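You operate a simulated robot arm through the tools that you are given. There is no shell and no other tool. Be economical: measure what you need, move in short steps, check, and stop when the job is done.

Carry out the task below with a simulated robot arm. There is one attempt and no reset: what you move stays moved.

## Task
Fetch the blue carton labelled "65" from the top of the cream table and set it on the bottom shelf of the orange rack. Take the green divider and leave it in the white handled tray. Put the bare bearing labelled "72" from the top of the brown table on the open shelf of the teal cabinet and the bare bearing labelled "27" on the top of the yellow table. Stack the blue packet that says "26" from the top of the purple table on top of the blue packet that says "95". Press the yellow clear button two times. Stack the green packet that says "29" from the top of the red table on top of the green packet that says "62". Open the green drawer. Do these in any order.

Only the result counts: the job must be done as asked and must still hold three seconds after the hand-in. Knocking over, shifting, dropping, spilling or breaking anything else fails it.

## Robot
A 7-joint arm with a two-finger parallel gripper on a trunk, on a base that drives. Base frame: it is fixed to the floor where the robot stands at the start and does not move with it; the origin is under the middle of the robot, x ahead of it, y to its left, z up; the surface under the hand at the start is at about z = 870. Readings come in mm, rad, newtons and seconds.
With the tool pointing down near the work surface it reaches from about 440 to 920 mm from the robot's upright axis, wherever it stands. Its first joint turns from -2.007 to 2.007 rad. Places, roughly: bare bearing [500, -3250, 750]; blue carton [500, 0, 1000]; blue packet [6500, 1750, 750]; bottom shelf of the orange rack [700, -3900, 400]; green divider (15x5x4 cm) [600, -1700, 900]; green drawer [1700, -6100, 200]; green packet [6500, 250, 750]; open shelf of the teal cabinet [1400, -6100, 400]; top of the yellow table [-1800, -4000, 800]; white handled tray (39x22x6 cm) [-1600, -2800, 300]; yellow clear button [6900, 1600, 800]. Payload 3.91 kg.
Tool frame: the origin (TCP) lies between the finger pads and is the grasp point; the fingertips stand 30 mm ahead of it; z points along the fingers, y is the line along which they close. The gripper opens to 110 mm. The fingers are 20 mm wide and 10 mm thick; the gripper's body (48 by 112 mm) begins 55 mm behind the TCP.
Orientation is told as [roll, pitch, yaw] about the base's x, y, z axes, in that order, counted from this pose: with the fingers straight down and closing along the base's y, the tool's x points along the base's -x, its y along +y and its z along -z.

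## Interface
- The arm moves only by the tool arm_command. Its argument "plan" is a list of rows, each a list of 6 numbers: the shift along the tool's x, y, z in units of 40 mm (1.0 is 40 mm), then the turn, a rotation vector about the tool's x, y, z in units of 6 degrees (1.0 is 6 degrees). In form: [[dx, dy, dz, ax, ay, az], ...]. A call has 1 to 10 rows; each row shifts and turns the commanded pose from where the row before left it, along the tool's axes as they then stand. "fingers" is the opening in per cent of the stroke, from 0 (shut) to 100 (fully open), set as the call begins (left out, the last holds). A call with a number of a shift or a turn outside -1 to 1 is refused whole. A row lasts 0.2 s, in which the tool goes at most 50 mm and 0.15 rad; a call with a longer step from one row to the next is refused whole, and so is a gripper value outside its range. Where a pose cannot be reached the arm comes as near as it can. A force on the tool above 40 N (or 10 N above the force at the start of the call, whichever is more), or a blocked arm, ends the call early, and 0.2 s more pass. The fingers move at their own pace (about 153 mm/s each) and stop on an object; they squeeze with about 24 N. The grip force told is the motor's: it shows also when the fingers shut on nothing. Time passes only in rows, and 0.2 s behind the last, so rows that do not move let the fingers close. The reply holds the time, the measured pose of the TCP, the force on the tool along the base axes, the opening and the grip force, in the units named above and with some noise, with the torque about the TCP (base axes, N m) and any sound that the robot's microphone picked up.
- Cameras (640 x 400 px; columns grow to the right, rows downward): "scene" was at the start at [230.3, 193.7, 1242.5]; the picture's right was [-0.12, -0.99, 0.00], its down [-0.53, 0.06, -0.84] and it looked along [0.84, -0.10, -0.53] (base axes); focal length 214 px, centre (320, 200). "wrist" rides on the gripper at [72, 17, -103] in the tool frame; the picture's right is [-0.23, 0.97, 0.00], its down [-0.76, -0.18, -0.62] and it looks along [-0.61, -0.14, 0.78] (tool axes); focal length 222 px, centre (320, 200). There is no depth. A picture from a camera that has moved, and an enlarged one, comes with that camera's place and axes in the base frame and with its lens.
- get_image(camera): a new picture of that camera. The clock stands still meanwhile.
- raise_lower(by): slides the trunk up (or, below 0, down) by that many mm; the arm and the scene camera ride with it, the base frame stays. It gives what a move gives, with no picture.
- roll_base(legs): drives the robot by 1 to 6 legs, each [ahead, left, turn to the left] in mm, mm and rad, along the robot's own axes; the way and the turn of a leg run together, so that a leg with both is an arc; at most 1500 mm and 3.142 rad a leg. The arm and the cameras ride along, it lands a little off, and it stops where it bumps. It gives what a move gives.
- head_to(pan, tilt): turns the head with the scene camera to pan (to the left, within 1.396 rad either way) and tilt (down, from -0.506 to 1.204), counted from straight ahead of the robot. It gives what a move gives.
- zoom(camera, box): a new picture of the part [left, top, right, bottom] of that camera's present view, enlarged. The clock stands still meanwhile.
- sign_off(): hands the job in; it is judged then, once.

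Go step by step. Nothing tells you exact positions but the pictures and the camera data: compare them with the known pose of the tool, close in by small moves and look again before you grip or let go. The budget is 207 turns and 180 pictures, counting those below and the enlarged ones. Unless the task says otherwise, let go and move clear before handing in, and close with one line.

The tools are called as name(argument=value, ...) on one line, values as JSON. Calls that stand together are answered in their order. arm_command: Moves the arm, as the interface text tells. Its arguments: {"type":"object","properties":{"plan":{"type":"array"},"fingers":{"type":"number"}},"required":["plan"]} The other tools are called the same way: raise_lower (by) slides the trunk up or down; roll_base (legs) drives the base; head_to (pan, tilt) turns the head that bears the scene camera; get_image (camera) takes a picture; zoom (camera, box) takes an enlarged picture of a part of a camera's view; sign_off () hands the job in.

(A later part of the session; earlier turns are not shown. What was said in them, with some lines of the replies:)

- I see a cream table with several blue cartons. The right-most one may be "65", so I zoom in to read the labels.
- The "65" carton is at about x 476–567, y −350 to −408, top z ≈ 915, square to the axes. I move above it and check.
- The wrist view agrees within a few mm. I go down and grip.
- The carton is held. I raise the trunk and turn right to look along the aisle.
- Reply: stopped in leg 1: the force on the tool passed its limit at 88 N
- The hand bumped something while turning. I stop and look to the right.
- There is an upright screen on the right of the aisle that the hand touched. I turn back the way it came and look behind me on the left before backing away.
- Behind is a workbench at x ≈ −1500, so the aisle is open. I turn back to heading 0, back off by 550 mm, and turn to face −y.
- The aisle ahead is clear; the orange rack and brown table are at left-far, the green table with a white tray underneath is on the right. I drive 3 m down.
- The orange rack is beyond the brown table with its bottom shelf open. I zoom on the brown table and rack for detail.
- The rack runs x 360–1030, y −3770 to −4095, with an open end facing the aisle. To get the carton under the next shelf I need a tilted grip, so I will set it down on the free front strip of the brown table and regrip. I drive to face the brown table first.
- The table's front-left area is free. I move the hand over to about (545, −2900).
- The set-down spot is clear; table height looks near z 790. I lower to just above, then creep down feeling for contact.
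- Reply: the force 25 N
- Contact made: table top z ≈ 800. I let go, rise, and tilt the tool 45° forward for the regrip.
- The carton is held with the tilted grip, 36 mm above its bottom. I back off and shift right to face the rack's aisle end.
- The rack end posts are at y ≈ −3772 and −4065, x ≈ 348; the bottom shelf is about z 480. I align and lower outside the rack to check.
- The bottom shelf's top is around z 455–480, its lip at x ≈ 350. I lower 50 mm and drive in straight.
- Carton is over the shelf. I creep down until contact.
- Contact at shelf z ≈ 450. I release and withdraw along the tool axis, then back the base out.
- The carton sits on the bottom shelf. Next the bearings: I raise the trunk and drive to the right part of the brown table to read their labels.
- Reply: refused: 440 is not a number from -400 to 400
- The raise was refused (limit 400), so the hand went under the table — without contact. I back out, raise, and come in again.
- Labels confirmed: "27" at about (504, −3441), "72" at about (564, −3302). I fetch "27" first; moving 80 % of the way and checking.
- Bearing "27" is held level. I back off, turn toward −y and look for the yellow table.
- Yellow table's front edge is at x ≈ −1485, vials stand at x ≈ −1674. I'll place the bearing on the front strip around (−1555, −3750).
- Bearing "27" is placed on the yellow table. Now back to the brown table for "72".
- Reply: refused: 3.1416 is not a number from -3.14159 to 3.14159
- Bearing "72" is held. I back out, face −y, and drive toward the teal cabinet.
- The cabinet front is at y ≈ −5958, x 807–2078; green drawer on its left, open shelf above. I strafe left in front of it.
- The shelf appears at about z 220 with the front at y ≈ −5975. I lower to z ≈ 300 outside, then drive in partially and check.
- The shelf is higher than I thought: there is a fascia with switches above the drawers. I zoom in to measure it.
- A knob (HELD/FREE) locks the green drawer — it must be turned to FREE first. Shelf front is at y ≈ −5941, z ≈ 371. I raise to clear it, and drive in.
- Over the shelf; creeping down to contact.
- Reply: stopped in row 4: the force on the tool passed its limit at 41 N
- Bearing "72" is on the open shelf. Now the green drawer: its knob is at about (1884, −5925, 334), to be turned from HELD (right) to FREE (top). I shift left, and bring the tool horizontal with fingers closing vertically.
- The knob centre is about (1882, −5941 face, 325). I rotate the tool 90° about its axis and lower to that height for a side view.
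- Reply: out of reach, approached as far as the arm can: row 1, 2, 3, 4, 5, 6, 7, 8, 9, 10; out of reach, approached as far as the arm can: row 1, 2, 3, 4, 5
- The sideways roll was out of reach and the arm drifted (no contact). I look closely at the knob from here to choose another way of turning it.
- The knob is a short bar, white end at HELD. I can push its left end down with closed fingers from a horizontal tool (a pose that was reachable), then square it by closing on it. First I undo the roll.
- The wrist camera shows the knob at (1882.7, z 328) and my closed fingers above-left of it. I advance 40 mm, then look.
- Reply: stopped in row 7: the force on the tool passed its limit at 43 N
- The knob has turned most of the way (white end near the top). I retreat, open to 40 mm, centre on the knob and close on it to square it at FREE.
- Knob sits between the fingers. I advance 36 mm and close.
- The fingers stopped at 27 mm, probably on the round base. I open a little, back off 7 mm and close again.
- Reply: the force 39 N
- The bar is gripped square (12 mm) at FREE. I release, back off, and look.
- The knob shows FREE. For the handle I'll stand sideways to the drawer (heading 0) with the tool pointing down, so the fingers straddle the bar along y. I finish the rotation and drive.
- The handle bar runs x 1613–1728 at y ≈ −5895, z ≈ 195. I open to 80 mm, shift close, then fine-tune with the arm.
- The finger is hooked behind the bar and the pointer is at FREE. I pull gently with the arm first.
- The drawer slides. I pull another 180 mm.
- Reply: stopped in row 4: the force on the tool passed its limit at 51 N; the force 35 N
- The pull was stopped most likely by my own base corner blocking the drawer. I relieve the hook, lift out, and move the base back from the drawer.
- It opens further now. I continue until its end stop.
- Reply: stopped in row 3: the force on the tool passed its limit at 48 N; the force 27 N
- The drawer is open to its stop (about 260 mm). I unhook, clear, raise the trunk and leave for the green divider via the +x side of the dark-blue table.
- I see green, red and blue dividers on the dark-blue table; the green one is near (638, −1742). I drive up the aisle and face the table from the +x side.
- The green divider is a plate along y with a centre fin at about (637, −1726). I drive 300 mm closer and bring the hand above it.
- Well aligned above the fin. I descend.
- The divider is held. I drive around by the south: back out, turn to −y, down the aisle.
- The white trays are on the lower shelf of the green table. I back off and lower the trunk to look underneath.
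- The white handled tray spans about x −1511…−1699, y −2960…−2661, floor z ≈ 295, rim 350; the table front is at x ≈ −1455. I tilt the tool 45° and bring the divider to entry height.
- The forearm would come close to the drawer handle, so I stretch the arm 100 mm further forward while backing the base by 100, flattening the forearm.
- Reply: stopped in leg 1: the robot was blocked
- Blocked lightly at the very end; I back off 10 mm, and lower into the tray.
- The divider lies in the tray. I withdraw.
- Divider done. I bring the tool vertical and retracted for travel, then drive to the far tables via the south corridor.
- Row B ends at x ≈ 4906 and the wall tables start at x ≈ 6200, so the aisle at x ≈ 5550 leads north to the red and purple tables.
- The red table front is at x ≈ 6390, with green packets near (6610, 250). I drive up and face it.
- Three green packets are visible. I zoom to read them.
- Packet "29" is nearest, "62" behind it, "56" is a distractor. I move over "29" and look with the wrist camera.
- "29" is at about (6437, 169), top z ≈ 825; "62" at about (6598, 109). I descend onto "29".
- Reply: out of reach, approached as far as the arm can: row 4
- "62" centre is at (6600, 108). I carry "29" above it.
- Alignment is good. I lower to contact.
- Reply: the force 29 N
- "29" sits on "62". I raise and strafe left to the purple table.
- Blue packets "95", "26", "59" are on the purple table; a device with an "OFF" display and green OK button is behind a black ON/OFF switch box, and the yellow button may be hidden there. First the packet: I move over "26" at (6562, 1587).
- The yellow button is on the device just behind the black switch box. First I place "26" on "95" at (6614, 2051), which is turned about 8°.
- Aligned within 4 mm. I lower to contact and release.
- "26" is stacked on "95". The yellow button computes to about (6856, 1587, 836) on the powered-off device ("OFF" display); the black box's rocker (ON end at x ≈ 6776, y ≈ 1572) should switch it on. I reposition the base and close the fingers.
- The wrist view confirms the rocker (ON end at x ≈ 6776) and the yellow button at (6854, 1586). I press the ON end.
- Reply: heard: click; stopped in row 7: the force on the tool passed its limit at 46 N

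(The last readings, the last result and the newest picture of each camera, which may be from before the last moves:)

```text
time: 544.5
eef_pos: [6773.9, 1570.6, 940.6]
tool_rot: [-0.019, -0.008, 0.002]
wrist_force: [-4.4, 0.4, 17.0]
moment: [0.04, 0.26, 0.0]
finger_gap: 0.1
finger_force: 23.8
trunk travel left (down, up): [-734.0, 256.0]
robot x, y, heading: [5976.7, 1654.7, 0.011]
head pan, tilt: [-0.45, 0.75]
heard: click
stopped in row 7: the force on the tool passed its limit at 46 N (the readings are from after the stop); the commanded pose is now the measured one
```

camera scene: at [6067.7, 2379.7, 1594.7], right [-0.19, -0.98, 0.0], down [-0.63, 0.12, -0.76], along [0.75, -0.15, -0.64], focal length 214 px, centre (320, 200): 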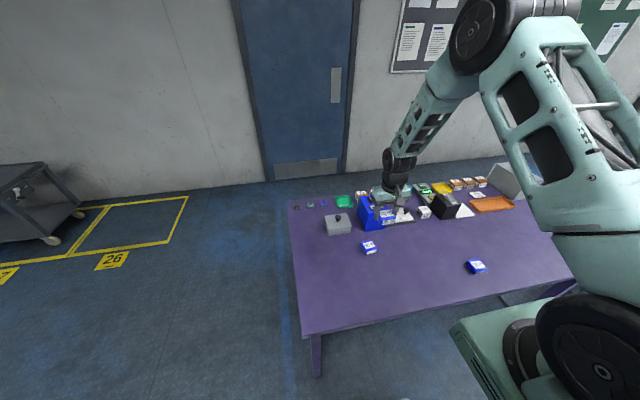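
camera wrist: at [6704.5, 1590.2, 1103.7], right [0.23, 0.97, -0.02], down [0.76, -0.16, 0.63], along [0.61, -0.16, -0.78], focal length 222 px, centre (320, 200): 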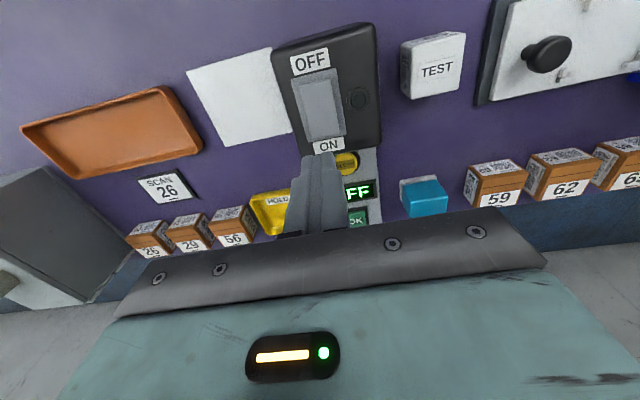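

A click was heard. I rise and check the display.

arm_command(plan=[[0, 0, -0.5, 0, 0, 0], [0, 0, -0.7, 0, 0, 0], [0, 0, 0, 0, 0, 0]])

zoom(camera="wrist", box=[260, 20, 420, 240])

```text
time: 545.3
eef_pos: [6774.3, 1570.7, 984.9]
tool_rot: [-0.018, -0.005, 0.001]
wrist_force: [0.3, 0.2, 0.8]
moment: [0.02, 0.01, -0.01]
finger_gap: 0.2
finger_force: 24.0
trunk travel left (down, up): [-734.0, 256.0]
robot x, y, heading: [5972.5, 1652.7, 0.01]
head pan, tilt: [-0.45, 0.75]
```

```text
1.82 times, centred on (340, 130) of wrist
camera zoom: at [6702.5, 1588.2, 1087.2], right [0.23, 0.97, -0.02], down [0.76, -0.16, 0.63], along [0.61, -0.16, -0.78], focal length 404 px, centre (284, 327)
```

zoom: 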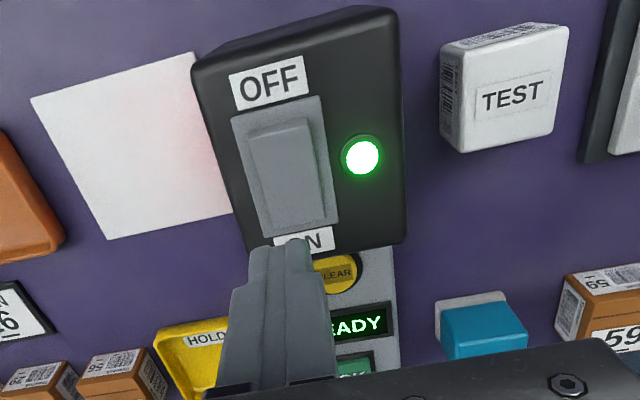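

The device now shows READY and the button reads CLEAR. I move over the yellow button and come down to just above it.

arm_command(plan=[[-0.69, 0.12, 0, 0, 0, 0], [-0.69, 0.12, 0, 0, 0, 0], [-0.69, 0.12, 0, 0, 0, 0], [0, 0, 0.6, 0, 0, 0], [0, 0, 0.6, 0, 0, 0], [0, 0, 0.6, 0, 0, 0], [0, 0, 0.5, 0, 0, 0], [0, 0, 0, 0, 0, 0]])

get_image(camera="wrist")

```text
time: 547.1
eef_pos: [6856.8, 1583.8, 893.5]
tool_rot: [-0.019, -0.007, 0.001]
wrist_force: [-0.3, 0.3, -0.1]
moment: [-0.01, -0.03, 0.05]
finger_gap: 0.0
finger_force: 24.2
trunk travel left (down, up): [-734.0, 256.0]
robot x, y, heading: [5973.3, 1651.1, 0.007]
head pan, tilt: [-0.45, 0.75]
```

```text
18 pictures are left
camera wrist: at [6783.8, 1601.7, 995.9], right [0.23, 0.97, -0.02], down [0.76, -0.16, 0.63], along [0.61, -0.16, -0.78], focal length 222 px, centre (320, 200)
```

wrist: 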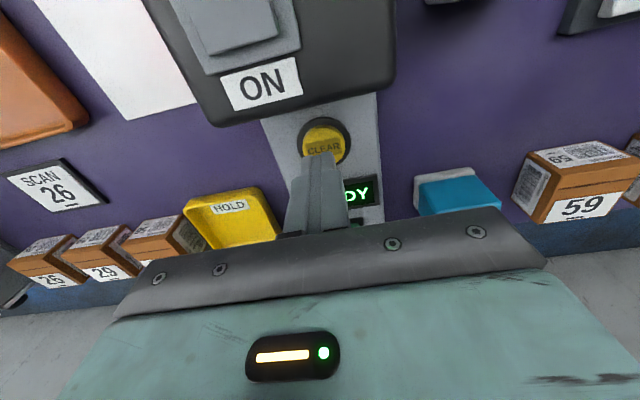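

arm_command(plan=[[0.06, 0.03, 0.2, 0, 0, 0], [0, 0, 0.2, 0, 0, 0], [0, 0, 0.1, 0, 0, 0], [0, 0, 0.1, 0, 0, 0], [0, 0, 0.1, 0, 0, 0], [0, 0, 0, 0, 0, 0]])

```text
time: 548.5
eef_pos: [6854.2, 1584.1, 867.4]
tool_rot: [-0.021, -0.006, 0.002]
wrist_force: [-0.6, -0.4, 1.1]
moment: [-0.03, 0.03, 0.01]
finger_gap: 0.0
finger_force: 24.6
trunk travel left (down, up): [-734.0, 256.0]
robot x, y, heading: [5974.9, 1655.7, 0.012]
head pan, tilt: [-0.45, 0.75]
```

arm_command(plan=[[0, 0, 0.07, 0, 0, 0], [0, 0, 0.07, 0, 0, 0], [0, 0, 0.07, 0, 0, 0], [0, 0, 0.07, 0, 0, 0], [0, 0, 0, 0, 0, 0]])

```text
time: 549.7
eef_pos: [6854.8, 1584.6, 857.7]
tool_rot: [-0.018, -0.009, 0.002]
wrist_force: [-8.2, -1.1, 28.3]
moment: [0.03, 0.37, 0.04]
finger_gap: 0.1
finger_force: 24.4
trunk travel left (down, up): [-734.0, 256.0]
robot x, y, heading: [5973.3, 1655.7, 0.015]
head pan, tilt: [-0.45, 0.75]
heard: click
```

A click: first press. I lift clear of the button and check the display.

arm_command(plan=[[0, 0, -0.3, 0, 0, 0], [0, 0, -0.4, 0, 0, 0], [0, 0, 0, 0, 0, 0]])

zoom(camera="wrist", box=[240, 80, 420, 240])

```text
time: 550.5
eef_pos: [6854.1, 1586.5, 881.3]
tool_rot: [-0.019, -0.002, 0.002]
wrist_force: [0.6, -0.5, -0.3]
moment: [0.0, 0.0, 0.0]
finger_gap: 0.0
finger_force: 24.7
trunk travel left (down, up): [-734.0, 256.0]
robot x, y, heading: [5974.8, 1658.1, 0.011]
head pan, tilt: [-0.45, 0.75]
```

```text
2.50 times, centred on (330, 160) of wrist
camera zoom: at [6783.3, 1603.0, 984.1], right [0.23, 0.97, -0.02], down [0.76, -0.16, 0.63], along [0.61, -0.16, -0.78], focal length 555 px, centre (295, 300)
```

zoom: 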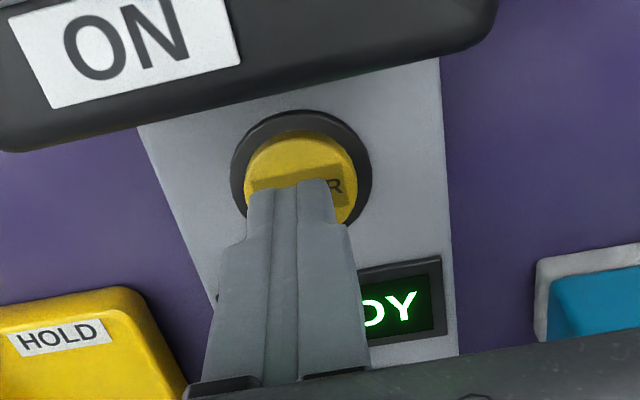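

Second press.

arm_command(plan=[[0, 0, 0.2, 0, 0, 0], [0, 0, 0.12, 0, 0, 0], [0, 0, 0.07, 0, 0, 0], [0, 0, 0.07, 0, 0, 0], [0, 0, 0.07, 0, 0, 0], [0, 0, 0.05, 0, 0, 0], [0, 0, 0, 0, 0, 0]])

```text
time: 552.1
eef_pos: [6855.1, 1586.0, 859.9]
tool_rot: [-0.021, -0.009, 0.003]
wrist_force: [-2.1, -0.8, 11.2]
moment: [-0.04, 0.07, -0.02]
finger_gap: 0.0
finger_force: 24.2
trunk travel left (down, up): [-734.0, 256.0]
robot x, y, heading: [5976.6, 1652.8, 0.01]
head pan, tilt: [-0.45, 0.75]
heard: click
```

Second click heard. I lift away and check the display.

arm_command(plan=[[0, 0, -0.5, 0, 0, 0], [0, 0, -1, 0, 0, 0], [0, 0, -1, 0, 0, 0], [0, 0, -1, 0, 0, 0], [0, 0, -1, 0, 0, 0], [0.5, 0, -1, 0, 0, 0]])

get_image(camera="wrist")

```text
time: 553.5
eef_pos: [6835.0, 1588.7, 1079.1]
tool_rot: [-0.02, -0.004, 0.001]
wrist_force: [0.8, 0.6, -0.4]
moment: [0.0, 0.01, -0.03]
finger_gap: 0.0
finger_force: 24.2
trunk travel left (down, up): [-734.0, 256.0]
robot x, y, heading: [5974.3, 1651.0, 0.016]
head pan, tilt: [-0.45, 0.75]
```

```text
16 pictures are left
camera wrist: at [6762.7, 1607.1, 1181.2], right [0.23, 0.97, -0.02], down [0.76, -0.16, 0.63], along [0.61, -0.16, -0.78], focal length 222 px, centre (320, 200)
```

wrist: 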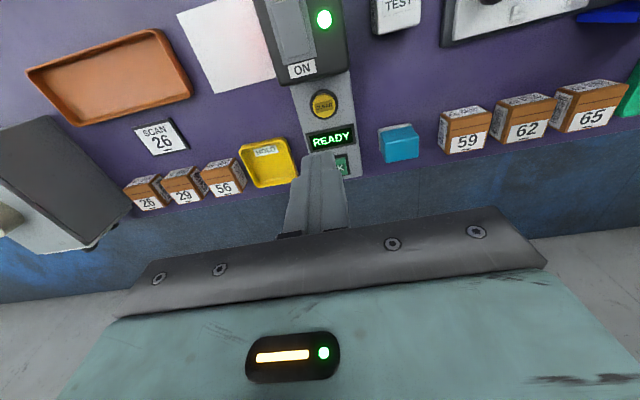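

raise_lower(by=120)

roll_base(legs=[[-250, 0, 0]])

head_to(pan=0.0, tilt=0.6)

get_image(camera="scene")

```text
time: 555.0
eef_pos: [6834.9, 1589.4, 1199.9]
tool_rot: [-0.019, -0.005, 0.002]
wrist_force: [-0.5, 0.6, 0.3]
moment: [0.0, -0.04, 0.0]
finger_gap: 0.0
finger_force: 23.9
trunk travel left (down, up): [-854.0, 136.0]
robot x, y, heading: [5976.4, 1649.1, 0.007]
head pan, tilt: [-0.45, 0.75]
```

```text
time: 556.9
eef_pos: [6586.4, 1586.2, 1199.8]
tool_rot: [-0.019, -0.005, 0.001]
wrist_force: [-0.6, -0.6, -0.6]
moment: [0.03, 0.02, -0.01]
finger_gap: 0.0
finger_force: 23.5
trunk travel left (down, up): [-854.0, 136.0]
robot x, y, heading: [5724.8, 1652.5, 0.008]
head pan, tilt: [-0.45, 0.75]
```

```text
time: 557.8
eef_pos: [6587.5, 1584.5, 1200.0]
tool_rot: [-0.019, -0.004, 0.002]
wrist_force: [-0.2, -0.1, -0.4]
moment: [0.0, 0.02, 0.0]
finger_gap: 0.0
finger_force: 23.9
trunk travel left (down, up): [-854.0, 136.0]
robot x, y, heading: [5726.4, 1645.5, 0.008]
head pan, tilt: [0.0, 0.6]
```

```text
15 pictures are left
camera scene: at [5955.4, 1856.6, 1518.3], right [0.01, -1.0, 0.0], down [-0.57, 0.0, -0.82], along [0.82, 0.01, -0.57], focal length 214 px, centre (320, 200)
```

scene: 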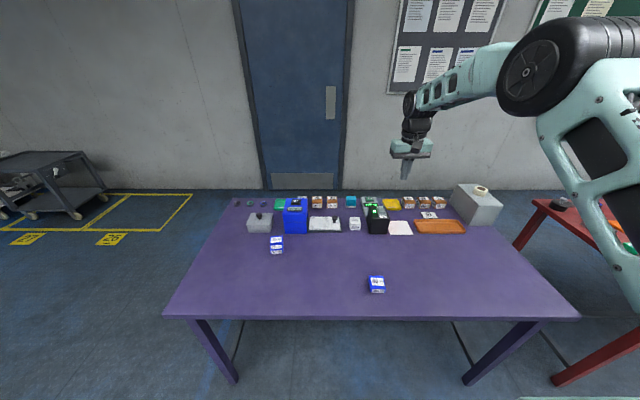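

All parts of the job are done and the hand is clear; I hand in.

sign_off()

```text
The job is handed in.
```

All eight items are done and the job is handed in. To do them I also turned the green drawer's lock knob to FREE and switched on the device with the clear button. On the way the hand bumped the screen in the aisle, my base briefly blocked the drawer, and the arm was blocked lightly at the green table. I saw nothing moved by any of these, but I did not look closely at the screen afterwards.
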